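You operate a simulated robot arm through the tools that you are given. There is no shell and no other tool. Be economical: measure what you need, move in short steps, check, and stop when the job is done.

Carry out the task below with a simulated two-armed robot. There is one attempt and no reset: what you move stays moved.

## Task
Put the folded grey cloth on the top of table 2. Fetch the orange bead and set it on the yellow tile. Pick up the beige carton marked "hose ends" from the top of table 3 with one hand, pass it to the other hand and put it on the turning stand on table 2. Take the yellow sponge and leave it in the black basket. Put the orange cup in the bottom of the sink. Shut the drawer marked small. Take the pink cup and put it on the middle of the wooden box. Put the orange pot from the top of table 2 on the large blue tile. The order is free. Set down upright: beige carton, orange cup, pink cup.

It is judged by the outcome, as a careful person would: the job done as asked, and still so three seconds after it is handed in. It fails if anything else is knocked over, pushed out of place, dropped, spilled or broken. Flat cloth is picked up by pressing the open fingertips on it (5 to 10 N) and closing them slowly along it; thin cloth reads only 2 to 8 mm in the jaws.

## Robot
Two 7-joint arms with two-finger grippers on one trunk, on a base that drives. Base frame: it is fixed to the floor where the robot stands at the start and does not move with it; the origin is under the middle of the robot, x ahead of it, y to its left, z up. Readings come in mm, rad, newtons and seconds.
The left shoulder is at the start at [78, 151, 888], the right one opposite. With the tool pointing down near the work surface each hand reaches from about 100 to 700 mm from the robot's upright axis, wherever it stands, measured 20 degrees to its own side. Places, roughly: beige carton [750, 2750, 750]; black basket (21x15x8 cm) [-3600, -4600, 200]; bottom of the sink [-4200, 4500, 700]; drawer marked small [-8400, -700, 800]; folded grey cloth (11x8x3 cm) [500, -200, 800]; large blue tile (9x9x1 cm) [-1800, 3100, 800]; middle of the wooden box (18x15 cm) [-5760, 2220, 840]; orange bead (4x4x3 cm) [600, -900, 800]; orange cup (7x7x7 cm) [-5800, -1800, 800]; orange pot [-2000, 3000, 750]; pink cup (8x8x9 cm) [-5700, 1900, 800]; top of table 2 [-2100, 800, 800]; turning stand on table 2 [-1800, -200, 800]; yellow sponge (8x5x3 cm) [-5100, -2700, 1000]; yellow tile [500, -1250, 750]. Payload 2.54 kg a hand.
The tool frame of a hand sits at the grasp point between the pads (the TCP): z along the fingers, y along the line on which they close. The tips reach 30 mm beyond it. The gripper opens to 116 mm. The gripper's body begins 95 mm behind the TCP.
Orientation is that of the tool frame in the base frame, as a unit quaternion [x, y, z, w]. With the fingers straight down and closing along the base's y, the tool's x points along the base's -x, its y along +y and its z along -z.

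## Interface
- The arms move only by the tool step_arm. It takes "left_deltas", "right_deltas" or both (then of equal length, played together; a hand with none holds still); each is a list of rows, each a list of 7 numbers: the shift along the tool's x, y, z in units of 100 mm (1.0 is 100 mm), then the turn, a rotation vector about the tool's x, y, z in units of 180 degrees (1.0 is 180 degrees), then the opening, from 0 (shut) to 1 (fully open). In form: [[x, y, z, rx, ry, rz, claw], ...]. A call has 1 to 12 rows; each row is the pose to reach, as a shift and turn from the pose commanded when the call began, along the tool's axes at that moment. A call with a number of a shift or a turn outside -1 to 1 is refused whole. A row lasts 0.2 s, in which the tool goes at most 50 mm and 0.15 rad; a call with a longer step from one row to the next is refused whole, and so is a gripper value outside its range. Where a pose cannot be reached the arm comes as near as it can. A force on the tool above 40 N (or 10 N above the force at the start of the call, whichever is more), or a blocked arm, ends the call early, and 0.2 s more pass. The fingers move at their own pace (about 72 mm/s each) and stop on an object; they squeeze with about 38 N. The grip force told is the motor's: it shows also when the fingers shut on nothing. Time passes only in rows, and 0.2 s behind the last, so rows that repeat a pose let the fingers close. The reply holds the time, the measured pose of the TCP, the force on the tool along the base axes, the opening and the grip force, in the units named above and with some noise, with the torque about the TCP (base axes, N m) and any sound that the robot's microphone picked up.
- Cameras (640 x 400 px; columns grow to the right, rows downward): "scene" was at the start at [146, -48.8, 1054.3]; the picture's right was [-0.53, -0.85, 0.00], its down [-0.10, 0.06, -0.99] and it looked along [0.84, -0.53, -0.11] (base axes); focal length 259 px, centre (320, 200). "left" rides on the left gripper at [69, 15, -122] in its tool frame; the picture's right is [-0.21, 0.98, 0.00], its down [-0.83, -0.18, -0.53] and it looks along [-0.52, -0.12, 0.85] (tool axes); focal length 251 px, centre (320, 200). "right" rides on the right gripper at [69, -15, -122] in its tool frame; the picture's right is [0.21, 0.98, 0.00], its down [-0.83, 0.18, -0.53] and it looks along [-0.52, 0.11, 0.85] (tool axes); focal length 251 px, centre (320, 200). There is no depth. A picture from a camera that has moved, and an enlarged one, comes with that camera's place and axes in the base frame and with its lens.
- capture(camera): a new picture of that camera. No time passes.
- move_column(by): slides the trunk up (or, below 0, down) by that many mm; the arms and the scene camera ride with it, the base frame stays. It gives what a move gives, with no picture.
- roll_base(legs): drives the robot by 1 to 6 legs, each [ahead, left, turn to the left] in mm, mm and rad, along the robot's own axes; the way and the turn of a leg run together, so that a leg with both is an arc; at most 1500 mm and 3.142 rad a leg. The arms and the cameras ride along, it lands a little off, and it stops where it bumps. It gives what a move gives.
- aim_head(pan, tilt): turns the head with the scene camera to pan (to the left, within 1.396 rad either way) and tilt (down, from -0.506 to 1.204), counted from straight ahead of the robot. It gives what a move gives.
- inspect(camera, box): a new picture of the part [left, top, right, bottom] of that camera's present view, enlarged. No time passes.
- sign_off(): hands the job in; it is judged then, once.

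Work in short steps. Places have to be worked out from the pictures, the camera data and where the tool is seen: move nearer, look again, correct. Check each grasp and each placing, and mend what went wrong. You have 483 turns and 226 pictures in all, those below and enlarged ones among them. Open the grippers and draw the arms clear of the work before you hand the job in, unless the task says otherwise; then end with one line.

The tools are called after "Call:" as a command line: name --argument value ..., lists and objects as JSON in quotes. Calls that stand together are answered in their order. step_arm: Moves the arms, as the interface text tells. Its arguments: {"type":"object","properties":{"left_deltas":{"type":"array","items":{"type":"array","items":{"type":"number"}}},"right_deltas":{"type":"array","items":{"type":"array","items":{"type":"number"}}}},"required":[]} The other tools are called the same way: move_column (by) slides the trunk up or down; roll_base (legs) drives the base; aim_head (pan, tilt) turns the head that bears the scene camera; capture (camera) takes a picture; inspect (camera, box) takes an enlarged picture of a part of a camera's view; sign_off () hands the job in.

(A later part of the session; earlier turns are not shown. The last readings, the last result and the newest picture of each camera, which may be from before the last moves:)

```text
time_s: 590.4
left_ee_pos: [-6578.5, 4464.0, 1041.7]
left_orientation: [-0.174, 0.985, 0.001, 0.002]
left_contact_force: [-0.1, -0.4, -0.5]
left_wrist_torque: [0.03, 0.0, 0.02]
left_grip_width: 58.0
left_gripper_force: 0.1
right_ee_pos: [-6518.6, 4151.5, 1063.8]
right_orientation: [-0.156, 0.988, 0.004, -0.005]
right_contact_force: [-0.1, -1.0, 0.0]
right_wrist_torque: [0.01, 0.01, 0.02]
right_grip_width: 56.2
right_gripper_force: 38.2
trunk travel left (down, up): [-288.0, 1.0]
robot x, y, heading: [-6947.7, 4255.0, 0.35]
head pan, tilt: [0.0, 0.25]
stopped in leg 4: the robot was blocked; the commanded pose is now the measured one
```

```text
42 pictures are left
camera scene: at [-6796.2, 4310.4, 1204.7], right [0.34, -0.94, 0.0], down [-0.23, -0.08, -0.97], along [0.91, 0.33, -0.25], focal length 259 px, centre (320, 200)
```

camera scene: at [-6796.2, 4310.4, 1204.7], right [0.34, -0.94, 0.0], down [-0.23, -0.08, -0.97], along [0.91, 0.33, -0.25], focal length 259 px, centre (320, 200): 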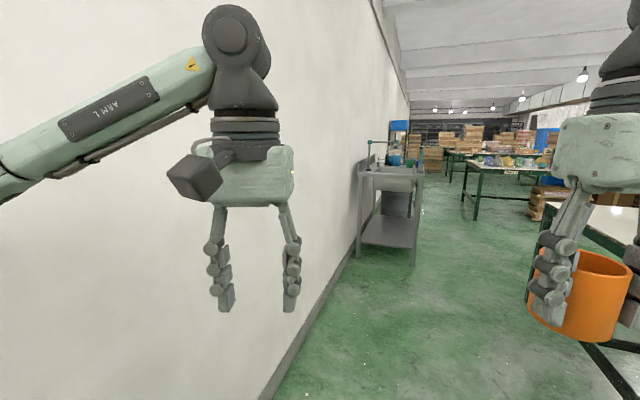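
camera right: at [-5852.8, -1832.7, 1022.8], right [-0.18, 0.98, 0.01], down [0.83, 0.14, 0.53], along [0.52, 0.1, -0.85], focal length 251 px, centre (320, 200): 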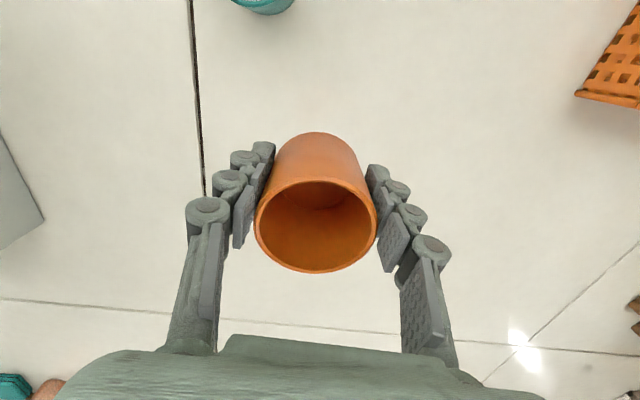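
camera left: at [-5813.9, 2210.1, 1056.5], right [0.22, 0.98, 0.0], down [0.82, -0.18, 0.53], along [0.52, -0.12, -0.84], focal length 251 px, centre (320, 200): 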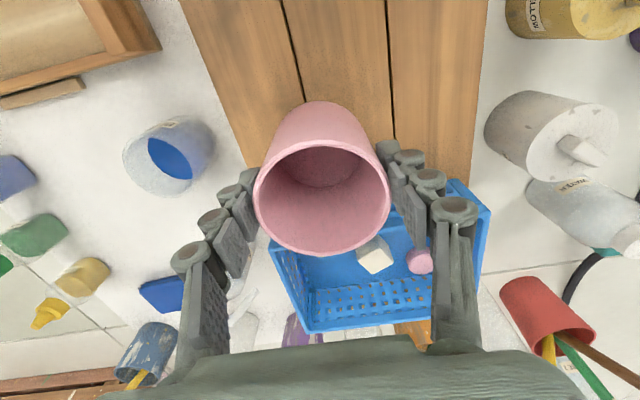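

The wall (y ≈ 4855) is close to my left elbow. I shift away, finish the turn and drive along y ≈ 4070 to x ≈ -5100.

Call:
roll_base --legs '[[0, -190, 0], [0, 0, -0.35], [1000, 0, 0], [750, 0, 0]]'

Call:
aim_head --pan 0.3 --tilt 0.3

Call:
capture --camera "scene"

```text
time_s: 602.5
left_ee_pos: [-4694.1, 4105.4, 1039.9]
left_orientation: [0.01, 1.0, 0.0, 0.001]
left_contact_force: [0.2, 0.1, -0.5]
left_wrist_torque: [0.03, 0.02, -0.03]
left_grip_width: 57.9
left_gripper_force: 0.0
right_ee_pos: [-4751.9, 3793.5, 1064.8]
right_orientation: [0.028, 1.0, 0.005, -0.003]
right_contact_force: [0.2, -0.5, -0.7]
right_wrist_torque: [0.02, 0.02, 0.04]
right_grip_width: 55.9
right_gripper_force: 38.1
trunk travel left (down, up): [-288.0, 1.0]
robot x, y, heading: [-5116.5, 4041.5, -0.02]
head pan, tilt: [0.0, 0.25]
```

```text
time_s: 603.3
left_ee_pos: [-4693.8, 4106.9, 1040.9]
left_orientation: [0.01, 1.0, 0.001, 0.001]
left_contact_force: [-0.1, -0.4, 0.0]
left_wrist_torque: [-0.01, -0.02, 0.02]
left_grip_width: 58.1
left_gripper_force: 0.1
right_ee_pos: [-4752.4, 3793.0, 1065.0]
right_orientation: [0.028, 1.0, 0.005, -0.004]
right_contact_force: [-0.5, -0.1, -0.3]
right_wrist_torque: [0.0, 0.02, -0.03]
right_grip_width: 56.6
right_gripper_force: 38.2
trunk travel left (down, up): [-288.0, 1.0]
robot x, y, heading: [-5114.2, 4044.6, -0.021]
head pan, tilt: [0.3, 0.3]
```

```text
41 pictures are left
camera scene: at [-4956.6, 4068.7, 1200.0], right [0.28, -0.96, 0.0], down [-0.28, -0.08, -0.96], along [0.92, 0.26, -0.3], focal length 259 px, centre (320, 200)
```

scene: 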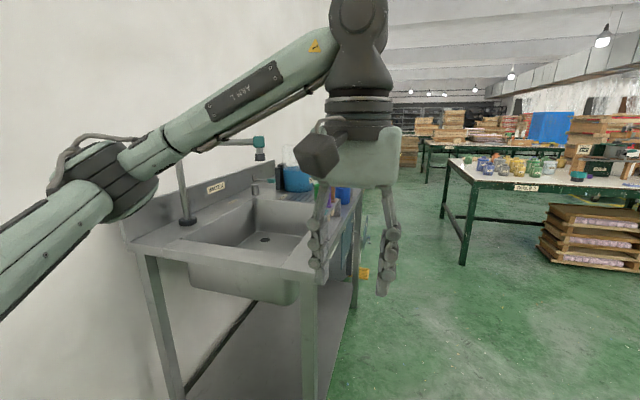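

The sink's front edge is at y ≈ 4215, basin centre ≈ [-4150, 4500]. I check the space on my right (table 1's corner) before positioning.

Call:
aim_head --pan -0.9 --tilt 0.7

Call:
capture --camera "scene"

```text
time_s: 604.7
left_ee_pos: [-4694.4, 4106.1, 1041.2]
left_orientation: [0.011, 1.0, 0.0, 0.001]
left_contact_force: [0.5, 0.1, 0.8]
left_wrist_torque: [0.0, -0.01, 0.0]
left_grip_width: 58.2
left_gripper_force: 0.1
right_ee_pos: [-4752.8, 3793.5, 1064.5]
right_orientation: [0.028, 1.0, 0.005, -0.003]
right_contact_force: [-0.9, -0.6, -1.0]
right_wrist_torque: [-0.02, 0.02, 0.02]
right_grip_width: 56.0
right_gripper_force: 37.8
trunk travel left (down, up): [-288.0, 1.0]
robot x, y, heading: [-5109.7, 4044.1, -0.02]
head pan, tilt: [-0.901, 0.7]
```

```text
40 pictures are left
camera scene: at [-4994.7, 3975.3, 1163.9], right [-0.79, -0.61, 0.0], down [-0.39, 0.51, -0.77], along [0.46, -0.61, -0.64], focal length 259 px, centre (320, 200)
```

scene: 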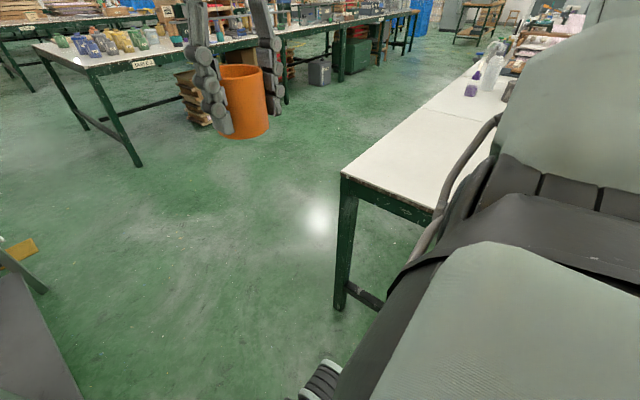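

Table 1's corner is at [-4685, 3464], so there's room. I move to [-4330, 3835] and turn to face the sink.

Call:
roll_base --legs '[[0, -200, 0.02], [785, 0, 0], [0, 0, 1.57]]'

Call:
aim_head --pan -0.1 --tilt 0.5

Call:
capture --camera "scene"

Call:
capture --camera "right"

```text
time_s: 614.5
left_ee_pos: [-4329.7, 4260.4, 1045.1]
left_orientation: [-0.651, 0.759, -0.009, 0.014]
left_contact_force: [18.6, -1.5, 12.4]
left_wrist_torque: [-0.22, -0.87, -0.07]
left_grip_width: 74.1
left_gripper_force: 12.2
right_ee_pos: [-4037.2, 4164.8, 1064.3]
right_orientation: [-0.64, 0.768, 0.003, -0.005]
right_contact_force: [-0.4, 0.1, 0.0]
right_wrist_torque: [0.01, 0.02, -0.03]
right_grip_width: 56.4
right_gripper_force: 38.0
trunk travel left (down, up): [-288.0, 1.0]
robot x, y, heading: [-4330.0, 3837.3, 1.43]
head pan, tilt: [-0.901, 0.7]
stopped in leg 3: the force on the tool passed its limit at 44 N (the readings are from after the stop); the commanded pose is now the measured one
```

```text
time_s: 615.6
left_ee_pos: [-4332.6, 4259.7, 1043.6]
left_orientation: [-0.652, 0.758, -0.008, 0.013]
left_contact_force: [21.2, 0.3, 17.7]
left_wrist_torque: [-0.03, -1.19, 0.12]
left_grip_width: 77.0
left_gripper_force: 14.6
right_ee_pos: [-4036.3, 4164.1, 1065.3]
right_orientation: [-0.641, 0.768, 0.003, -0.007]
right_contact_force: [-0.2, 0.1, -0.5]
right_wrist_torque: [-0.01, -0.02, 0.02]
right_grip_width: 55.9
right_gripper_force: 38.2
trunk travel left (down, up): [-288.0, 1.0]
robot x, y, heading: [-4334.9, 3838.1, 1.427]
head pan, tilt: [-0.099, 0.499]
```

```text
39 pictures are left
camera scene: at [-4299.7, 3992.1, 1181.8], right [0.97, -0.24, 0.0], down [-0.12, -0.46, -0.88], along [0.21, 0.85, -0.48], focal length 259 px, centre (320, 200)
```

scene: 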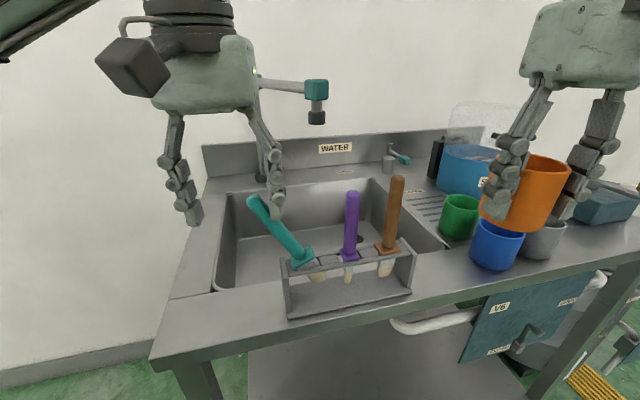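

```text
38 pictures are left
camera right: at [-4032.9, 4093.6, 1186.2], right [-1.0, -0.04, 0.01], down [-0.02, 0.85, 0.53], along [-0.03, 0.53, -0.85], focal length 251 px, centre (320, 200)
```

right: 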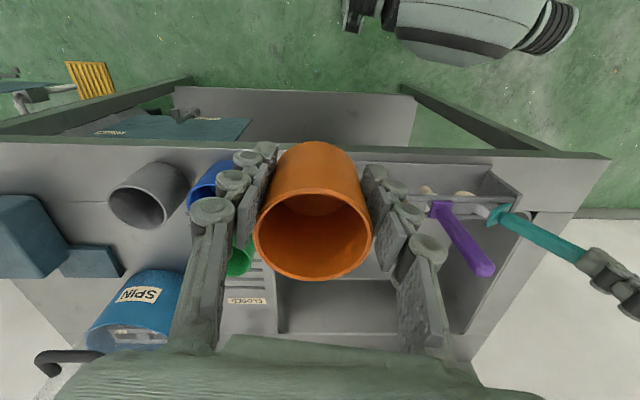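

My left finger bumped the teal brush standing in a rack at the sink's front, tilting it. I turn back right to release it and look.

Call:
roll_base --legs '[[0, 0, -0.2]]'

Call:
capture --camera "scene"

```text
time_s: 616.8
left_ee_pos: [-4252.7, 4252.6, 1042.0]
left_orientation: [-0.575, 0.818, -0.009, 0.009]
left_contact_force: [1.1, 0.8, -0.6]
left_wrist_torque: [0.01, 0.0, 0.03]
left_grip_width: 57.8
left_gripper_force: 0.1
right_ee_pos: [-3981.7, 4101.6, 1065.2]
right_orientation: [-0.562, 0.827, 0.003, -0.005]
right_contact_force: [0.7, -0.5, -0.4]
right_wrist_torque: [0.0, 0.01, -0.03]
right_grip_width: 56.3
right_gripper_force: 38.4
trunk travel left (down, up): [-288.0, 1.0]
robot x, y, heading: [-4332.6, 3838.2, 1.228]
head pan, tilt: [-0.099, 0.499]
```

```text
37 pictures are left
camera scene: at [-4272.0, 3984.0, 1181.6], right [0.91, -0.42, 0.0], down [-0.2, -0.43, -0.88], along [0.37, 0.8, -0.48], focal length 259 px, centre (320, 200)
```

scene: 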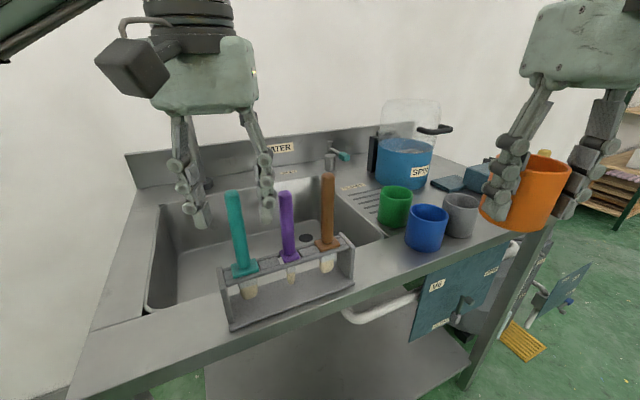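

The teal brush sprang back upright, good. It now stands between my open left fingers, so I raise the left hand straight up first, then draw it back.

Call:
step_arm --left_deltas '[[0, 0, -0.2, 0, 0, 0, 0.55], [0, 0, -0.5, 0, 0, 0, 0.55], [0, 0, -0.8, 0, 0, 0, 0.55]]'

Call:
capture --camera "left"

```text
time_s: 617.6
left_ee_pos: [-4256.5, 4255.5, 1125.4]
left_orientation: [-0.575, 0.818, -0.008, 0.01]
left_contact_force: [0.4, -0.2, 1.0]
left_wrist_torque: [0.0, 0.01, 0.01]
left_grip_width: 63.9
left_gripper_force: 0.2
right_ee_pos: [-3981.9, 4100.7, 1064.9]
right_orientation: [-0.563, 0.826, 0.002, -0.006]
right_contact_force: [-0.6, -0.1, -0.9]
right_wrist_torque: [0.04, 0.03, 0.04]
right_grip_width: 56.2
right_gripper_force: 38.2
trunk travel left (down, up): [-288.0, 1.0]
robot x, y, heading: [-4332.7, 3840.0, 1.233]
head pan, tilt: [-0.099, 0.499]
```

```text
36 pictures are left
camera left: at [-4297.8, 4195.0, 1246.0], right [-0.85, 0.53, -0.02], down [0.44, 0.72, 0.54], along [0.31, 0.45, -0.84], focal length 251 px, centre (320, 200)
```

left: 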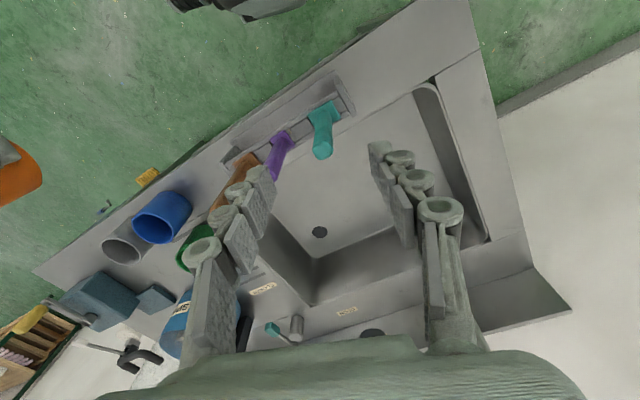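

I see the basin: x -4392…-3957, y 4328…4668. With the brushes occupying the front rim (x ≲ -4120), I'll enter on their right: target [-4045, 4440]. I retract the left hand, straighten to face the sink and shift right.

Call:
step_arm --left_deltas '[[0.4, 0, 0, 0, 0, 0, 0.5], [0.8, 0, 0, 0, 0, 0, 0.5], [1.0, 0.2, 0, 0, 0, 0, 0.5]]' --right_deltas '[[0.1, 0, -0.1, 0, 0, 0, 0.45], [0.2, 0, -0.2, 0, 0, 0, 0.45], [0.3, 0, -0.3, 0, 0, 0, 0.45]]'

Call:
step_arm --left_deltas '[[0.4, 0, 0, 0, 0, 0, 0.5], [0.8, 0.2, 0, 0, 0, 0, 0.5]]'

Call:
roll_base --legs '[[0, 0, 0.34], [0, -140, 0]]'

Call:
capture --camera "scene"

Call:
capture --camera "right"

```text
time_s: 618.4
left_ee_pos: [-4309.6, 4162.3, 1124.7]
left_orientation: [-0.575, 0.818, -0.009, 0.01]
left_contact_force: [-0.5, -0.5, -0.2]
left_wrist_torque: [-0.01, -0.04, -0.03]
left_grip_width: 58.0
left_gripper_force: 0.1
right_ee_pos: [-3991.3, 4075.1, 1095.9]
right_orientation: [-0.563, 0.826, 0.003, -0.005]
right_contact_force: [-0.1, -0.2, 0.0]
right_wrist_torque: [-0.01, 0.01, 0.01]
right_grip_width: 56.2
right_gripper_force: 38.0
trunk travel left (down, up): [-288.0, 1.0]
robot x, y, heading: [-4337.0, 3836.7, 1.234]
head pan, tilt: [-0.099, 0.499]
```

```text
time_s: 618.7
left_ee_pos: [-4317.3, 4146.4, 1122.6]
left_orientation: [-0.578, 0.816, -0.008, 0.008]
left_contact_force: [5.4, 4.4, -6.9]
left_wrist_torque: [0.07, 0.46, 0.33]
left_grip_width: 58.1
left_gripper_force: 0.1
right_ee_pos: [-3991.6, 4073.9, 1095.6]
right_orientation: [-0.563, 0.826, 0.002, -0.006]
right_contact_force: [0.0, 0.3, -0.1]
right_wrist_torque: [-0.01, 0.0, 0.0]
right_grip_width: 56.0
right_gripper_force: 38.5
trunk travel left (down, up): [-288.0, 1.0]
robot x, y, heading: [-4332.1, 3837.3, 1.234]
head pan, tilt: [-0.099, 0.499]
stopped in row 1 (left hand): the force on the tool passed its limit at 67 N (the readings are from after the stop); the commanded pose is now the measured one
```

```text
time_s: 621.8
left_ee_pos: [-4280.6, 4135.6, 1121.4]
left_orientation: [-0.706, 0.708, -0.007, 0.01]
left_contact_force: [-0.2, 13.4, -6.4]
left_wrist_torque: [-1.29, -0.13, -0.23]
left_grip_width: 58.1
left_gripper_force: 0.1
right_ee_pos: [-3949.9, 4174.5, 1096.5]
right_orientation: [-0.693, 0.721, 0.002, -0.007]
right_contact_force: [-0.3, 0.3, 0.0]
right_wrist_torque: [-0.02, 0.06, -0.01]
right_grip_width: 56.3
right_gripper_force: 37.7
trunk travel left (down, up): [-288.0, 1.0]
robot x, y, heading: [-4195.0, 3835.5, 1.566]
head pan, tilt: [-0.099, 0.499]
```

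```text
35 pictures are left
camera scene: at [-4187.1, 3996.4, 1183.6], right [1.0, -0.08, 0.0], down [-0.04, -0.46, -0.89], along [0.07, 0.89, -0.46], focal length 259 px, centre (320, 200)
```

scene: 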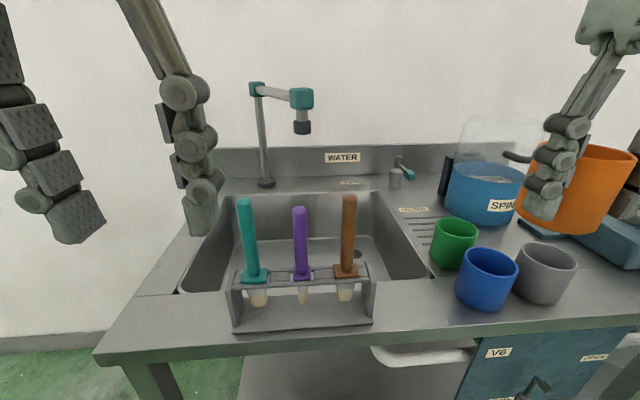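

```text
34 pictures are left
camera right: at [-3935.2, 4104.8, 1216.8], right [-0.98, -0.18, 0.01], down [-0.14, 0.84, 0.53], along [-0.1, 0.52, -0.85], focal length 251 px, centre (320, 200)
```

right: 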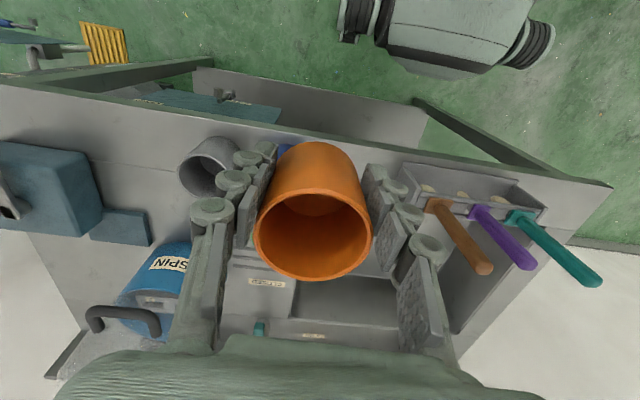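

The left arm presses on the head, so I move it forward a bit. The route right of the brown brush (x ≈ -4134) is clear; I move the cup forward to [-4040, 4440] at height.

Call:
step_arm --left_deltas '[[-0.2, 0.05, 0, 0, 0, 0, 0.5], [-0.4, 0.1, 0, 0, 0, 0, 0.5], [-0.4, 0.1, 0, 0, 0, 0, 0.5]]' --right_deltas '[[-0.3, 0.2, 0, 0, 0, 0, 0.45], [-0.65, 0.35, 0, 0, 0, 0, 0.45], [-0.95, 0.5, 0, 0, 0, 0, 0.45]]'

Call:
step_arm --right_deltas '[[-0.3, 0.15, 0.1, 0, 0, 0, 0.45], [-0.65, 0.3, 0.2, 0, 0, 0, 0.45], [-0.95, 0.45, 0.3, 0, 0, 0, 0.45]]'

Call:
step_arm --right_deltas '[[-0.3, 0.03, 0.2, 0, 0, 0, 0.45], [-0.55, 0.05, 0.4, 0, 0, 0, 0.45], [-0.65, 0.05, 0.7, 0, 0, 0, 0.45]]'

Call:
capture --camera "scene"

Call:
capture --camera "right"

```text
time_s: 622.6
left_ee_pos: [-4290.3, 4178.6, 1123.0]
left_orientation: [-0.706, 0.708, -0.007, 0.009]
left_contact_force: [-0.1, 0.1, 0.6]
left_wrist_torque: [0.01, -0.02, -0.01]
left_grip_width: 58.1
left_gripper_force: 0.0
right_ee_pos: [-3995.2, 4273.6, 1095.8]
right_orientation: [-0.693, 0.721, 0.001, -0.006]
right_contact_force: [0.2, 0.7, -0.6]
right_wrist_torque: [-0.02, 0.01, 0.02]
right_grip_width: 56.1
right_gripper_force: 38.2
trunk travel left (down, up): [-288.0, 1.0]
robot x, y, heading: [-4194.3, 3832.0, 1.564]
head pan, tilt: [-0.099, 0.499]
```

```text
time_s: 623.4
left_ee_pos: [-4291.6, 4178.4, 1122.2]
left_orientation: [-0.706, 0.708, -0.007, 0.009]
left_contact_force: [-0.2, 0.3, -0.5]
left_wrist_torque: [-0.06, -0.03, 0.0]
left_grip_width: 58.1
left_gripper_force: 0.2
right_ee_pos: [-4034.3, 4368.9, 1068.5]
right_orientation: [-0.693, 0.72, 0.002, -0.006]
right_contact_force: [-1.0, 0.0, -0.7]
right_wrist_torque: [-0.02, 0.02, 0.03]
right_grip_width: 55.9
right_gripper_force: 38.0
trunk travel left (down, up): [-288.0, 1.0]
robot x, y, heading: [-4199.9, 3834.9, 1.565]
head pan, tilt: [-0.099, 0.499]
```

```text
time_s: 624.2
left_ee_pos: [-4291.3, 4177.8, 1122.0]
left_orientation: [-0.706, 0.708, -0.007, 0.009]
left_contact_force: [0.4, -0.4, 0.0]
left_wrist_torque: [0.0, 0.01, 0.0]
left_grip_width: 58.2
left_gripper_force: 0.1
right_ee_pos: [-4040.6, 4432.4, 993.5]
right_orientation: [-0.693, 0.721, 0.002, -0.005]
right_contact_force: [0.3, 1.0, 0.1]
right_wrist_torque: [-0.04, 0.01, 0.0]
right_grip_width: 56.1
right_gripper_force: 38.3
trunk travel left (down, up): [-288.0, 1.0]
robot x, y, heading: [-4195.0, 3837.5, 1.572]
head pan, tilt: [-0.099, 0.499]
```

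```text
33 pictures are left
camera scene: at [-4185.4, 3995.8, 1181.6], right [0.99, -0.1, 0.0], down [-0.05, -0.48, -0.88], along [0.09, 0.87, -0.48], focal length 259 px, centre (320, 200)
```

scene: 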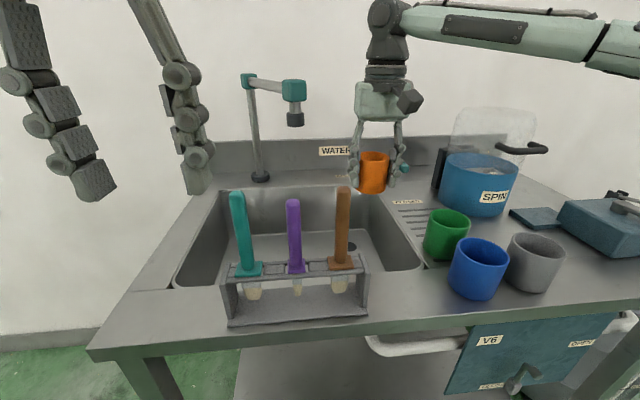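

```text
32 pictures are left
camera right: at [-4025.8, 4362.4, 1116.6], right [-0.98, -0.17, 0.01], down [-0.14, 0.84, 0.53], along [-0.1, 0.52, -0.85], focal length 251 px, centre (320, 200)
```

right: 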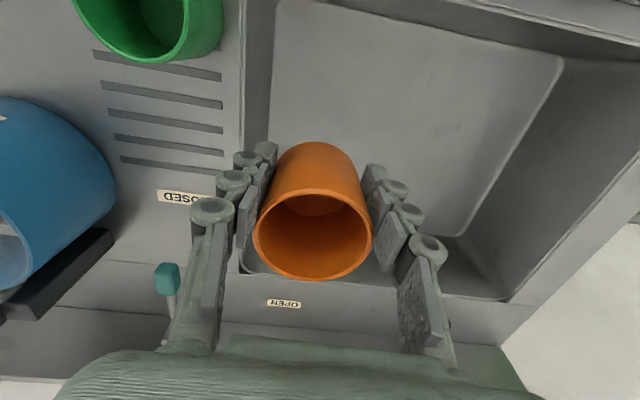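

Lowering here would bring the right forearm down onto the green cup and pot, since its elbow swings right. The left arm would come from the free left side, so I'll set the cup down on table 1's bare end and regrasp it with the left hand. First I withdraw the way I came.

Call:
step_arm --right_deltas '[[0.2, 0, -0.3, 0, 0, 0, 0.45], [0.4, -0.03, -0.6, 0, 0, 0, 0.45], [0.65, -0.05, -0.8, 0, 0, 0, 0.45]]'

Call:
step_arm --right_deltas '[[0.35, -0.2, -0.1, 0, 0, 0, 0.45], [0.7, -0.35, -0.2, 0, 0, 0, 0.45], [1.0, -0.5, -0.2, 0, 0, 0, 0.45]]'

Call:
step_arm --right_deltas '[[0.35, -0.1, 0, 0, 0, 0, 0.45], [0.7, -0.2, 0, 0, 0, 0, 0.45], [1.0, -0.3, 0, 0, 0, 0, 0.45]]'

Call:
roll_base --legs '[[-300, 0, 0], [0, 0, 1.57]]'

```text
time_s: 625.0
left_ee_pos: [-4290.9, 4176.5, 1123.6]
left_orientation: [-0.706, 0.708, -0.007, 0.01]
left_contact_force: [0.2, 0.6, -0.3]
left_wrist_torque: [-0.01, -0.03, 0.01]
left_grip_width: 58.0
left_gripper_force: 0.1
right_ee_pos: [-4036.0, 4364.8, 1076.5]
right_orientation: [-0.693, 0.721, 0.002, -0.005]
right_contact_force: [0.3, 0.4, -0.8]
right_wrist_torque: [0.02, -0.02, 0.03]
right_grip_width: 56.2
right_gripper_force: 37.8
trunk travel left (down, up): [-288.0, 1.0]
robot x, y, heading: [-4196.0, 3836.0, 1.57]
head pan, tilt: [-0.099, 0.499]
```

```text
time_s: 625.8
left_ee_pos: [-4290.9, 4176.0, 1123.1]
left_orientation: [-0.706, 0.708, -0.006, 0.01]
left_contact_force: [0.3, 0.8, 0.6]
left_wrist_torque: [0.06, 0.03, 0.0]
left_grip_width: 57.8
left_gripper_force: 0.0
right_ee_pos: [-3989.6, 4262.7, 1095.9]
right_orientation: [-0.693, 0.721, 0.002, -0.007]
right_contact_force: [0.9, 1.0, -0.5]
right_wrist_torque: [-0.03, 0.0, -0.01]
right_grip_width: 56.1
right_gripper_force: 38.4
trunk travel left (down, up): [-288.0, 1.0]
robot x, y, heading: [-4201.2, 3838.9, 1.572]
head pan, tilt: [-0.099, 0.499]
```

```text
time_s: 626.6
left_ee_pos: [-4290.7, 4175.9, 1123.0]
left_orientation: [-0.706, 0.708, -0.006, 0.01]
left_contact_force: [1.1, -0.1, 1.2]
left_wrist_torque: [0.01, 0.0, 0.02]
left_grip_width: 58.4
left_gripper_force: 0.0
right_ee_pos: [-3964.3, 4166.1, 1095.8]
right_orientation: [-0.693, 0.721, 0.002, -0.006]
right_contact_force: [0.8, -0.3, -0.1]
right_wrist_torque: [-0.01, 0.02, 0.0]
right_grip_width: 56.1
right_gripper_force: 37.7
trunk travel left (down, up): [-288.0, 1.0]
robot x, y, heading: [-4194.1, 3838.1, 1.568]
head pan, tilt: [-0.099, 0.499]
```

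```text
time_s: 632.5
left_ee_pos: [-4538.5, 3449.8, 1121.7]
left_orientation: [1.0, -0.009, -0.002, -0.012]
left_contact_force: [0.2, -1.0, -0.6]
left_wrist_torque: [-0.02, -0.02, -0.02]
left_grip_width: 58.0
left_gripper_force: 0.0
right_ee_pos: [-4522.1, 3776.0, 1096.9]
right_orientation: [1.0, -0.028, 0.004, 0.005]
right_contact_force: [-0.4, 0.3, 0.2]
right_wrist_torque: [0.0, 0.01, 0.01]
right_grip_width: 56.2
right_gripper_force: 38.1
trunk travel left (down, up): [-288.0, 1.0]
robot x, y, heading: [-4195.7, 3540.8, 3.122]
head pan, tilt: [-0.099, 0.499]
```

I position in front of table 1's end at about [-4290, 3250] and check the spot with the right camera.

Call:
roll_base --legs '[[0, 290, 0.018], [95, 0, 0]]'

Call:
step_arm --right_deltas '[[-0.35, 0.3, 0.2, 0, 0, 0, 0.45], [-0.7, 0.6, 0.4, 0, 0, 0, 0.45], [-0.95, 0.9, 0.6, 0, 0, 0, 0.45]]'

Call:
step_arm --right_deltas '[[-0.3, 0.2, 0.3, 0, 0, 0, 0.45], [-0.6, 0.4, 0.6, 0, 0, 0, 0.45], [-0.75, 0.5, 0.95, 0, 0, 0, 0.45]]'

Call:
capture --camera "scene"

```text
time_s: 636.6
left_ee_pos: [-4631.0, 3148.4, 1123.1]
left_orientation: [1.0, 0.005, -0.002, -0.011]
left_contact_force: [-0.1, 0.2, -0.4]
left_wrist_torque: [-0.01, -0.06, -0.01]
left_grip_width: 57.7
left_gripper_force: 0.1
right_ee_pos: [-4624.6, 3474.3, 1096.9]
right_orientation: [1.0, -0.013, 0.004, 0.006]
right_contact_force: [-0.6, 0.3, -0.2]
right_wrist_torque: [0.01, -0.07, -0.02]
right_grip_width: 56.1
right_gripper_force: 38.0
trunk travel left (down, up): [-288.0, 1.0]
robot x, y, heading: [-4292.2, 3246.8, -3.133]
head pan, tilt: [-0.099, 0.499]
```

```text
refused: row 1 steps farther than a row can; nothing moved
```

```text
time_s: 637.5
left_ee_pos: [-4632.6, 3148.0, 1121.6]
left_orientation: [1.0, 0.005, -0.003, -0.012]
left_contact_force: [-0.2, -0.5, -0.1]
left_wrist_torque: [0.01, 0.0, -0.01]
left_grip_width: 58.0
left_gripper_force: 0.0
right_ee_pos: [-4699.9, 3425.2, 998.7]
right_orientation: [1.0, -0.014, 0.003, 0.005]
right_contact_force: [0.8, 0.2, -0.2]
right_wrist_torque: [0.01, -0.02, -0.03]
right_grip_width: 56.1
right_gripper_force: 38.1
trunk travel left (down, up): [-288.0, 1.0]
robot x, y, heading: [-4291.5, 3247.6, -3.13]
head pan, tilt: [-0.099, 0.499]
```

```text
31 pictures are left
camera scene: at [-4452.4, 3257.0, 1181.5], right [0.09, 1.0, 0.0], down [0.48, -0.04, -0.88], along [-0.87, 0.08, -0.48], focal length 259 px, centre (320, 200)
```

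scene: 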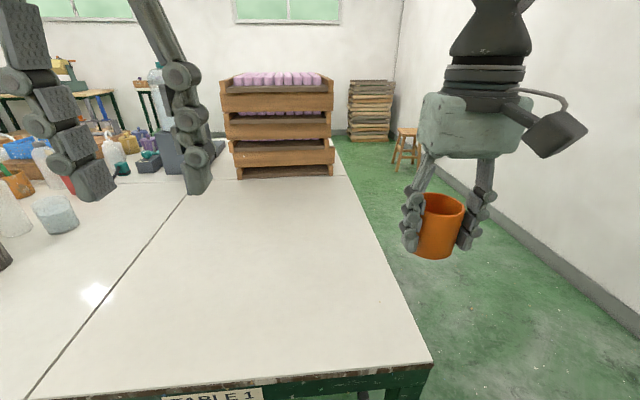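

The table end is bare. I bring the cup over [-4800, 3318] and lower it.

Call:
step_arm --right_deltas '[[-0.3, 0.35, 0.1, 0, 0, 0, 0.45], [-0.6, 0.7, 0.2, 0, 0, 0, 0.45], [-0.95, 1.0, 0.3, 0, 0, 0, 0.45]]'

Call:
step_arm --right_deltas '[[0, 0, 0.4, 0, 0, 0, 0.45], [0, 0, 0.8, 0, 0, 0, 0.45], [0, 0, 1.0, 0, 0, 0, 0.45]]'

Call:
step_arm --right_deltas '[[0, 0, 0.3, 0, 0, 0, 0.45], [0, 0, 0.5, 0, 0, 0, 0.45], [0, 0, 0.56, 0, 0, 0, 0.45], [0, 0, 0.6, 0, 0, 0, 0.45], [0, 0, 0.63, 0, 0, 0, 0.45]]'

```text
time_s: 638.2
left_ee_pos: [-4633.6, 3148.9, 1122.1]
left_orientation: [1.0, 0.004, -0.001, -0.012]
left_contact_force: [-1.6, -0.4, 0.2]
left_wrist_torque: [-0.07, -0.06, 0.01]
left_grip_width: 58.1
left_gripper_force: 0.1
right_ee_pos: [-4797.1, 3327.3, 969.0]
right_orientation: [1.0, -0.017, 0.004, 0.005]
right_contact_force: [-0.5, 0.2, -0.4]
right_wrist_torque: [0.01, -0.07, 0.0]
right_grip_width: 56.4
right_gripper_force: 38.3
trunk travel left (down, up): [-288.0, 1.0]
robot x, y, heading: [-4294.2, 3246.2, -3.135]
head pan, tilt: [-0.099, 0.499]
```

```text
time_s: 639.0
left_ee_pos: [-4630.6, 3148.8, 1122.8]
left_orientation: [1.0, 0.005, -0.002, -0.011]
left_contact_force: [-0.3, 0.5, 0.7]
left_wrist_torque: [0.04, -0.03, 0.04]
left_grip_width: 57.8
left_gripper_force: 0.1
right_ee_pos: [-4794.6, 3329.9, 871.5]
right_orientation: [1.0, -0.013, 0.003, 0.006]
right_contact_force: [-0.4, 0.3, -0.4]
right_wrist_torque: [0.01, -0.01, 0.0]
right_grip_width: 55.8
right_gripper_force: 37.7
right hand out of reach, approached as far as the arm can: row 3
trunk travel left (down, up): [-288.0, 1.0]
robot x, y, heading: [-4292.5, 3250.0, -3.131]
head pan, tilt: [-0.099, 0.499]
```

```text
time_s: 640.2
left_ee_pos: [-4632.2, 3148.3, 1122.0]
left_orientation: [1.0, 0.005, -0.002, -0.012]
left_contact_force: [0.7, 0.7, -0.8]
left_wrist_torque: [-0.01, -0.01, -0.03]
left_grip_width: 58.0
left_gripper_force: 0.1
right_ee_pos: [-4789.2, 3343.4, 817.0]
right_orientation: [1.0, -0.013, 0.002, 0.005]
right_contact_force: [-0.5, -0.9, -1.5]
right_wrist_torque: [0.01, 0.04, -0.02]
right_grip_width: 56.2
right_gripper_force: 37.9
right hand out of reach, approached as far as the arm can: row 1, 2, 3, 4, 5
trunk travel left (down, up): [-288.0, 1.0]
robot x, y, heading: [-4296.4, 3249.7, -3.134]
head pan, tilt: [-0.099, 0.499]
```

I use the trunk to lower the last ~13 mm.

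Call:
move_column --by -11

```text
time_s: 640.8
left_ee_pos: [-4630.3, 3150.2, 1112.5]
left_orientation: [1.0, 0.005, -0.003, -0.012]
left_contact_force: [-0.4, -0.2, -0.4]
left_wrist_torque: [0.02, 0.03, 0.01]
left_grip_width: 57.9
left_gripper_force: 0.0
right_ee_pos: [-4788.8, 3342.9, 807.0]
right_orientation: [1.0, -0.013, 0.002, 0.006]
right_contact_force: [0.2, -0.2, -0.9]
right_wrist_torque: [0.01, -0.03, -0.01]
right_grip_width: 56.2
right_gripper_force: 37.3
trunk travel left (down, up): [-277.0, 12.0]
robot x, y, heading: [-4293.0, 3249.7, -3.131]
head pan, tilt: [-0.099, 0.499]
```

Call:
move_column --by -4

Call:
inspect --camera "scene" --box '[280, 180, 440, 300]'

```text
time_s: 641.4
left_ee_pos: [-4630.5, 3148.4, 1106.8]
left_orientation: [1.0, 0.005, -0.002, -0.011]
left_contact_force: [-0.4, 0.2, 0.4]
left_wrist_torque: [0.01, -0.02, 0.01]
left_grip_width: 58.1
left_gripper_force: 0.1
right_ee_pos: [-4789.0, 3342.4, 803.7]
right_orientation: [1.0, -0.013, 0.003, 0.006]
right_contact_force: [-0.1, 0.9, -0.1]
right_wrist_torque: [-0.02, 0.01, 0.02]
right_grip_width: 56.1
right_gripper_force: 38.2
trunk travel left (down, up): [-273.0, 16.0]
robot x, y, heading: [-4291.3, 3248.8, -3.132]
head pan, tilt: [-0.099, 0.499]
```

```text
3.33 times, centred on (360, 240) of scene
camera zoom: at [-4451.8, 3257.1, 1166.6], right [0.09, 1.0, 0.0], down [0.48, -0.04, -0.88], along [-0.87, 0.08, -0.48], focal length 863 px, centre (187, 67)
```

zoom: 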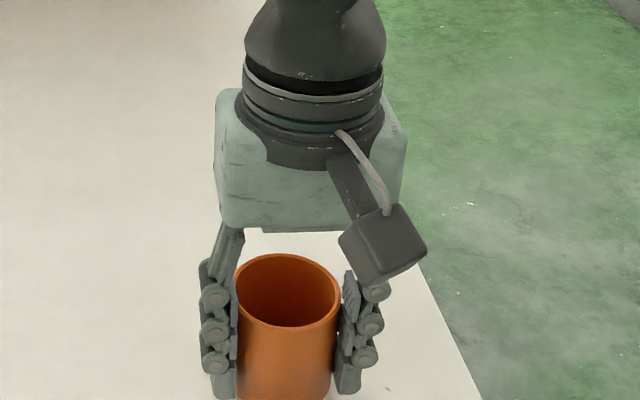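

Call:
move_column --by -3

Call:
move_column --by -2

```text
time_s: 641.9
left_ee_pos: [-4630.1, 3148.1, 1105.2]
left_orientation: [1.0, 0.005, -0.002, -0.011]
left_contact_force: [-1.3, -0.4, 0.0]
left_wrist_torque: [0.0, -0.02, 0.02]
left_grip_width: 57.9
left_gripper_force: 0.2
right_ee_pos: [-4787.9, 3342.5, 802.7]
right_orientation: [1.0, -0.013, 0.002, 0.006]
right_contact_force: [1.5, 1.7, 11.8]
right_wrist_torque: [0.39, 0.09, -0.07]
right_grip_width: 56.1
right_gripper_force: 38.2
trunk travel left (down, up): [-270.0, 19.0]
robot x, y, heading: [-4295.4, 3250.7, -3.131]
head pan, tilt: [-0.099, 0.499]
```

```text
time_s: 642.4
left_ee_pos: [-4629.8, 3149.3, 1103.9]
left_orientation: [1.0, 0.005, -0.003, -0.012]
left_contact_force: [0.2, -0.3, 0.7]
left_wrist_torque: [0.02, 0.01, 0.01]
left_grip_width: 58.1
left_gripper_force: 0.0
right_ee_pos: [-4789.5, 3343.2, 800.8]
right_orientation: [1.0, -0.014, 0.0, 0.007]
right_contact_force: [1.1, 4.0, 26.9]
right_wrist_torque: [0.31, 0.14, -0.01]
right_grip_width: 56.3
right_gripper_force: 38.2
trunk travel left (down, up): [-268.0, 21.0]
robot x, y, heading: [-4297.0, 3250.2, -3.127]
head pan, tilt: [-0.099, 0.499]
```

On the table. I open the right hand, lift it off and move it away to its side.

Call:
step_arm --right_deltas '[[0, 0, -0.02, 0, 0, 0, 0.6], [0, 0, -0.02, 0, 0, 0, 0.72], [0, 0, -0.02, 0, 0, 0, 0.75], [0, 0, -0.3, 0, 0, 0, 0.75], [0, 0, -0.7, 0, 0, 0, 0.75], [0, 0, -1.0, 0, 0, 0, 0.75]]'

Call:
step_arm --right_deltas '[[0.1, -0.1, -0.4, 0, 0, 0, 0.6], [0.35, -0.4, -0.6, 0, 0, 0, 0.5], [0.65, -0.75, -0.7, 0, 0, 0, 0.5], [0.9, -1.0, -0.9, 0, 0, 0, 0.5]]'

Call:
step_arm --right_deltas '[[0.4, -0.2, 0, 0, 0, 0, 0.5], [0.8, -0.4, 0, 0, 0, 0, 0.5], [1.0, -0.6, 0, 0, 0, 0, 0.5]]'

Call:
roll_base --legs '[[0, -180, 0]]'

Call:
capture --camera "scene"

```text
time_s: 643.8
left_ee_pos: [-4631.2, 3147.4, 1102.8]
left_orientation: [1.0, 0.006, -0.003, -0.013]
left_contact_force: [-0.3, -0.1, 0.5]
left_wrist_torque: [0.02, 0.0, 0.05]
left_grip_width: 58.0
left_gripper_force: 0.0
right_ee_pos: [-4788.3, 3346.4, 896.3]
right_orientation: [1.0, -0.013, 0.003, 0.006]
right_contact_force: [-0.8, 0.4, 0.1]
right_wrist_torque: [0.01, 0.0, -0.01]
right_grip_width: 87.3
right_gripper_force: 0.1
trunk travel left (down, up): [-268.0, 21.0]
robot x, y, heading: [-4295.1, 3248.0, -3.132]
head pan, tilt: [-0.099, 0.499]
```

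```text
time_s: 644.8
left_ee_pos: [-4628.9, 3149.5, 1103.0]
left_orientation: [1.0, 0.005, -0.003, -0.011]
left_contact_force: [0.2, 0.4, 0.1]
left_wrist_torque: [-0.05, 0.01, -0.01]
left_grip_width: 58.0
left_gripper_force: 0.1
right_ee_pos: [-4697.8, 3443.4, 989.6]
right_orientation: [1.0, -0.013, 0.002, 0.007]
right_contact_force: [0.9, -0.8, 0.1]
right_wrist_torque: [0.0, 0.01, 0.0]
right_grip_width: 58.1
right_gripper_force: 0.0
trunk travel left (down, up): [-268.0, 21.0]
robot x, y, heading: [-4289.7, 3249.6, -3.132]
head pan, tilt: [-0.099, 0.499]
```

```text
time_s: 645.6
left_ee_pos: [-4630.5, 3149.4, 1102.7]
left_orientation: [1.0, 0.005, -0.003, -0.011]
left_contact_force: [0.8, 0.0, 0.8]
left_wrist_torque: [-0.03, -0.05, 0.0]
left_grip_width: 58.3
left_gripper_force: 0.0
right_ee_pos: [-4597.1, 3501.1, 988.2]
right_orientation: [1.0, -0.014, 0.002, 0.007]
right_contact_force: [-0.1, 0.7, 0.0]
right_wrist_torque: [-0.02, 0.0, -0.02]
right_grip_width: 57.9
right_gripper_force: 0.1
trunk travel left (down, up): [-268.0, 21.0]
robot x, y, heading: [-4293.7, 3251.9, -3.131]
head pan, tilt: [-0.099, 0.499]
```

```text
time_s: 648.0
left_ee_pos: [-4632.6, 3326.8, 1102.4]
left_orientation: [1.0, 0.007, -0.002, -0.012]
left_contact_force: [0.2, -0.5, 0.5]
left_wrist_torque: [0.02, 0.05, 0.02]
left_grip_width: 58.2
left_gripper_force: 0.1
right_ee_pos: [-4600.8, 3679.2, 987.6]
right_orientation: [1.0, -0.011, 0.003, 0.006]
right_contact_force: [1.1, 0.9, -0.5]
right_wrist_torque: [-0.01, 0.02, -0.03]
right_grip_width: 58.1
right_gripper_force: 0.1
trunk travel left (down, up): [-268.0, 21.0]
robot x, y, heading: [-4294.7, 3431.8, -3.127]
head pan, tilt: [-0.099, 0.499]
```

```text
29 pictures are left
camera scene: at [-4454.1, 3435.8, 1161.6], right [0.09, 1.0, 0.0], down [0.48, -0.04, -0.88], along [-0.87, 0.07, -0.48], focal length 259 px, centre (320, 200)
```

scene: 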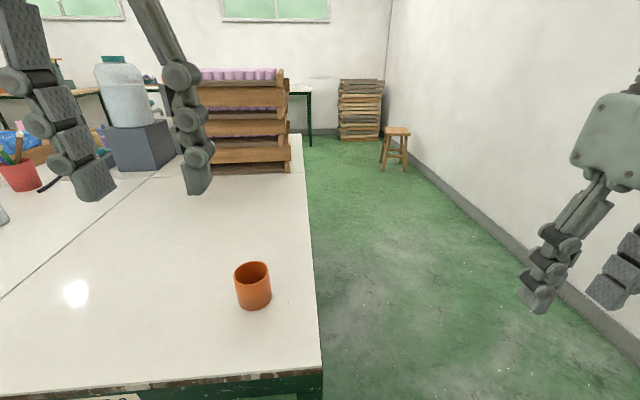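

The cup stands well. I lower the trunk by 80 mm and bring the left hand over the cup.

Call:
move_column --by -80

Call:
step_arm --left_deltas '[[-0.4, -0.05, 0.1, 0, 0, 0, 0.8], [-0.8, -0.1, 0.3, 0, 0, 0, 0.9], [-1.0, -0.15, 0.7, 0, 0, 0, 0.9]]'

Call:
step_arm --left_deltas '[[-0.4, 0, 0, 0, 0, 0, 0.9], [-0.6, 0, 0.2, 0, 0, 0, 0.9], [-0.6, 0, 0.4, 0, 0, 0, 0.9]]'

Call:
capture --camera "left"

```text
time_s: 649.1
left_ee_pos: [-4633.0, 3326.8, 1024.3]
left_orientation: [1.0, 0.007, -0.002, -0.012]
left_contact_force: [-0.1, -0.1, 0.0]
left_wrist_torque: [0.02, -0.02, 0.03]
left_grip_width: 58.0
left_gripper_force: 0.1
right_ee_pos: [-4600.6, 3679.3, 908.3]
right_orientation: [1.0, -0.011, 0.003, 0.006]
right_contact_force: [0.4, 0.0, -0.4]
right_wrist_torque: [0.03, 0.01, 0.02]
right_grip_width: 57.8
right_gripper_force: 0.0
trunk travel left (down, up): [-188.0, 101.0]
robot x, y, heading: [-4293.8, 3427.5, -3.128]
head pan, tilt: [-0.099, 0.499]
```

```text
time_s: 649.9
left_ee_pos: [-4734.4, 3342.8, 954.6]
left_orientation: [1.0, 0.007, -0.003, -0.012]
left_contact_force: [0.3, -0.6, -0.1]
left_wrist_torque: [0.04, 0.02, -0.01]
left_grip_width: 104.5
left_gripper_force: 0.1
right_ee_pos: [-4601.2, 3679.1, 908.1]
right_orientation: [1.0, -0.011, 0.004, 0.006]
right_contact_force: [-0.5, 0.1, -0.4]
right_wrist_torque: [0.01, 0.04, -0.02]
right_grip_width: 57.9
right_gripper_force: 0.2
trunk travel left (down, up): [-188.0, 101.0]
robot x, y, heading: [-4297.3, 3431.9, -3.131]
head pan, tilt: [-0.099, 0.499]
```

```text
time_s: 650.7
left_ee_pos: [-4793.9, 3343.3, 916.1]
left_orientation: [1.0, 0.006, -0.003, -0.011]
left_contact_force: [-0.3, -0.2, 0.6]
left_wrist_torque: [0.0, 0.02, -0.02]
left_grip_width: 104.5
left_gripper_force: 0.1
right_ee_pos: [-4599.1, 3678.9, 907.2]
right_orientation: [1.0, -0.01, 0.002, 0.007]
right_contact_force: [0.3, -0.3, 0.0]
right_wrist_torque: [0.03, 0.02, 0.01]
right_grip_width: 57.8
right_gripper_force: 0.0
trunk travel left (down, up): [-188.0, 101.0]
robot x, y, heading: [-4296.7, 3429.2, -3.127]
head pan, tilt: [-0.099, 0.499]
```

```text
28 pictures are left
camera left: at [-4723.2, 3325.5, 1037.3], right [-0.2, -0.98, -0.02], down [-0.83, 0.16, 0.54], along [-0.53, 0.13, -0.84], focal length 251 px, centre (320, 200)
```

left: 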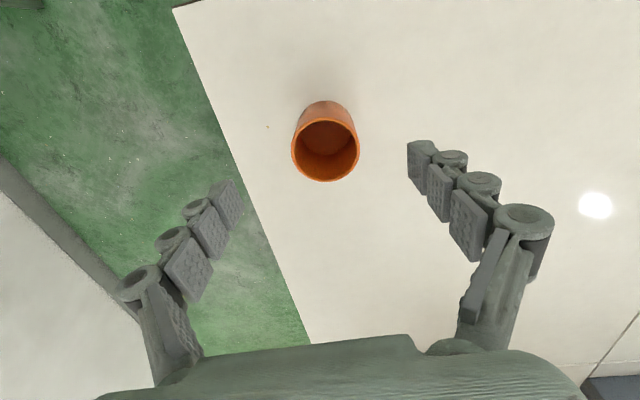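

Cup centre at [-4804, 3342]. I shift 10 mm, descend to TCP z ≈ 817 and grip.

Call:
step_arm --left_deltas '[[-0.1, 0, 0.2, 0, 0, 0, 0.9], [-0.1, 0, 0.6, 0, 0, 0, 0.9], [-0.1, 0, 0.98, 0, 0, 0, 0.9], [-0.1, 0, 0.98, 0, 0, 0, 0.7], [-0.1, 0, 0.98, 0, 0, 0, 0.55], [-0.1, 0, 0.98, 0, 0, 0, 0.45], [-0.1, 0, 0.98, 0, 0, 0, 0.45]]'

Call:
step_arm --left_deltas '[[0, 0, -0.3, 0, 0, 0, 0.45], [0, 0, -0.7, 0, 0, 0, 0.45], [0, 0, -1.0, 0, 0, 0, 0.45]]'

Call:
move_column --by 100

Call:
capture --camera "left"

```text
time_s: 652.3
left_ee_pos: [-4803.8, 3345.6, 814.2]
left_orientation: [1.0, 0.007, -0.002, -0.012]
left_contact_force: [-0.3, -1.3, -0.2]
left_wrist_torque: [-0.03, 0.01, 0.01]
left_grip_width: 56.3
left_gripper_force: 37.7
right_ee_pos: [-4601.8, 3679.4, 907.0]
right_orientation: [1.0, -0.012, 0.002, 0.006]
right_contact_force: [-0.3, -0.2, 1.0]
right_wrist_torque: [-0.01, 0.01, 0.01]
right_grip_width: 58.0
right_gripper_force: 0.0
trunk travel left (down, up): [-188.0, 101.0]
robot x, y, heading: [-4295.6, 3426.7, -3.127]
head pan, tilt: [-0.099, 0.499]
```

```text
time_s: 653.1
left_ee_pos: [-4801.1, 3341.4, 916.4]
left_orientation: [1.0, 0.006, -0.002, -0.011]
left_contact_force: [-0.4, 0.7, -0.8]
left_wrist_torque: [-0.02, 0.01, -0.04]
left_grip_width: 56.2
left_gripper_force: 38.2
right_ee_pos: [-4599.7, 3678.6, 909.3]
right_orientation: [1.0, -0.011, 0.002, 0.005]
right_contact_force: [0.0, -0.1, -0.6]
right_wrist_torque: [0.0, 0.0, -0.02]
right_grip_width: 57.9
right_gripper_force: 0.2
trunk travel left (down, up): [-188.0, 101.0]
robot x, y, heading: [-4295.9, 3431.1, -3.129]
head pan, tilt: [-0.099, 0.499]
```

```text
time_s: 654.5
left_ee_pos: [-4801.9, 3342.1, 1016.2]
left_orientation: [1.0, 0.006, -0.002, -0.012]
left_contact_force: [-0.1, 0.0, 0.0]
left_wrist_torque: [-0.04, 0.02, -0.01]
left_grip_width: 56.1
left_gripper_force: 38.0
right_ee_pos: [-4601.5, 3678.8, 1008.3]
right_orientation: [1.0, -0.011, 0.003, 0.006]
right_contact_force: [0.4, -0.1, 0.3]
right_wrist_torque: [-0.02, -0.03, 0.02]
right_grip_width: 58.1
right_gripper_force: 0.0
trunk travel left (down, up): [-288.0, 1.0]
robot x, y, heading: [-4297.6, 3428.2, -3.129]
head pan, tilt: [-0.099, 0.499]
```

```text
27 pictures are left
camera left: at [-4733.7, 3324.5, 1136.8], right [-0.2, -0.98, -0.02], down [-0.83, 0.16, 0.54], along [-0.53, 0.13, -0.84], focal length 251 px, centre (320, 200)
```

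left: 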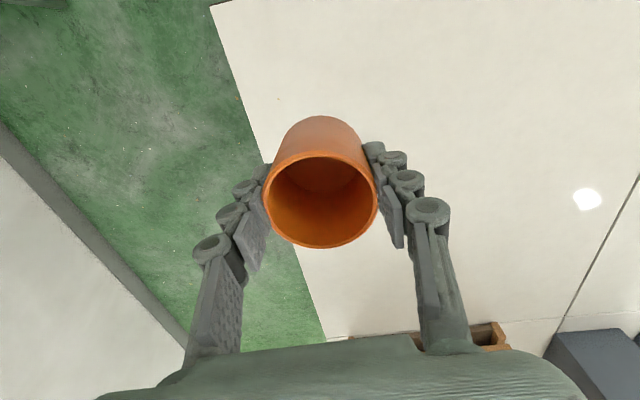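

The left hand holds the cup. I retract it, move back, turn toward the sink at a safe distance and then come forward.

Call:
step_arm --left_deltas '[[0.4, 0.25, 0, 0, 0, 0, 0.45], [0.8, 0.5, 0, 0, 0, 0, 0.45], [1.0, 0.8, 0, 0, 0, 0, 0.45]]'

Call:
step_arm --left_deltas '[[0.3, 0.2, 0, 0, 0, 0, 0.45], [0.5, 0.3, 0, 0, 0, 0, 0.45]]'

Call:
roll_base --legs '[[-157, -190, 0], [0, 0, -1.583], [190, 0, 0]]'

Call:
capture --camera "scene"

```text
time_s: 655.3
left_ee_pos: [-4702.5, 3263.8, 1010.2]
left_orientation: [1.0, 0.007, -0.003, -0.012]
left_contact_force: [-0.2, 0.6, 0.0]
left_wrist_torque: [0.03, 0.01, -0.01]
left_grip_width: 56.3
left_gripper_force: 38.6
right_ee_pos: [-4598.9, 3678.9, 1007.9]
right_orientation: [1.0, -0.011, 0.002, 0.006]
right_contact_force: [0.6, -0.4, -0.1]
right_wrist_torque: [0.0, 0.0, 0.0]
right_grip_width: 57.9
right_gripper_force: 0.1
trunk travel left (down, up): [-288.0, 1.0]
robot x, y, heading: [-4293.9, 3429.8, -3.126]
head pan, tilt: [-0.099, 0.499]
```

```text
time_s: 655.9
left_ee_pos: [-4650.5, 3233.5, 1010.6]
left_orientation: [1.0, 0.006, -0.002, -0.012]
left_contact_force: [0.2, 0.6, -0.4]
left_wrist_torque: [0.0, 0.01, -0.01]
left_grip_width: 56.2
left_gripper_force: 37.5
right_ee_pos: [-4600.0, 3678.4, 1008.3]
right_orientation: [1.0, -0.011, 0.003, 0.006]
right_contact_force: [0.7, -0.5, -0.3]
right_wrist_torque: [0.01, 0.0, 0.01]
right_grip_width: 58.1
right_gripper_force: 0.1
trunk travel left (down, up): [-288.0, 1.0]
robot x, y, heading: [-4295.3, 3429.9, -3.125]
head pan, tilt: [-0.099, 0.499]
```

```text
time_s: 663.5
left_ee_pos: [-4317.8, 4171.8, 1009.9]
left_orientation: [-0.701, 0.713, -0.007, 0.01]
left_contact_force: [-0.1, 0.7, -0.2]
left_wrist_torque: [-0.07, -0.01, -0.02]
left_grip_width: 56.0
left_gripper_force: 37.8
right_ee_pos: [-3873.4, 4105.2, 1008.7]
right_orientation: [-0.687, 0.726, 0.002, -0.007]
right_contact_force: [0.5, 0.4, 0.0]
right_wrist_torque: [-0.03, 0.01, 0.01]
right_grip_width: 58.1
right_gripper_force: 0.1
trunk travel left (down, up): [-288.0, 1.0]
robot x, y, heading: [-4132.4, 3807.5, 1.557]
head pan, tilt: [-0.099, 0.499]
```

```text
26 pictures are left
camera scene: at [-4122.0, 3967.4, 1181.4], right [0.99, -0.12, 0.0], down [-0.06, -0.48, -0.88], along [0.1, 0.87, -0.48], focal length 259 px, centre (320, 200)
```

scene: 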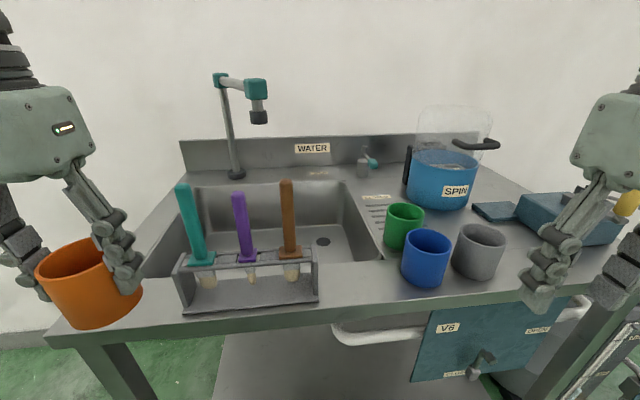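

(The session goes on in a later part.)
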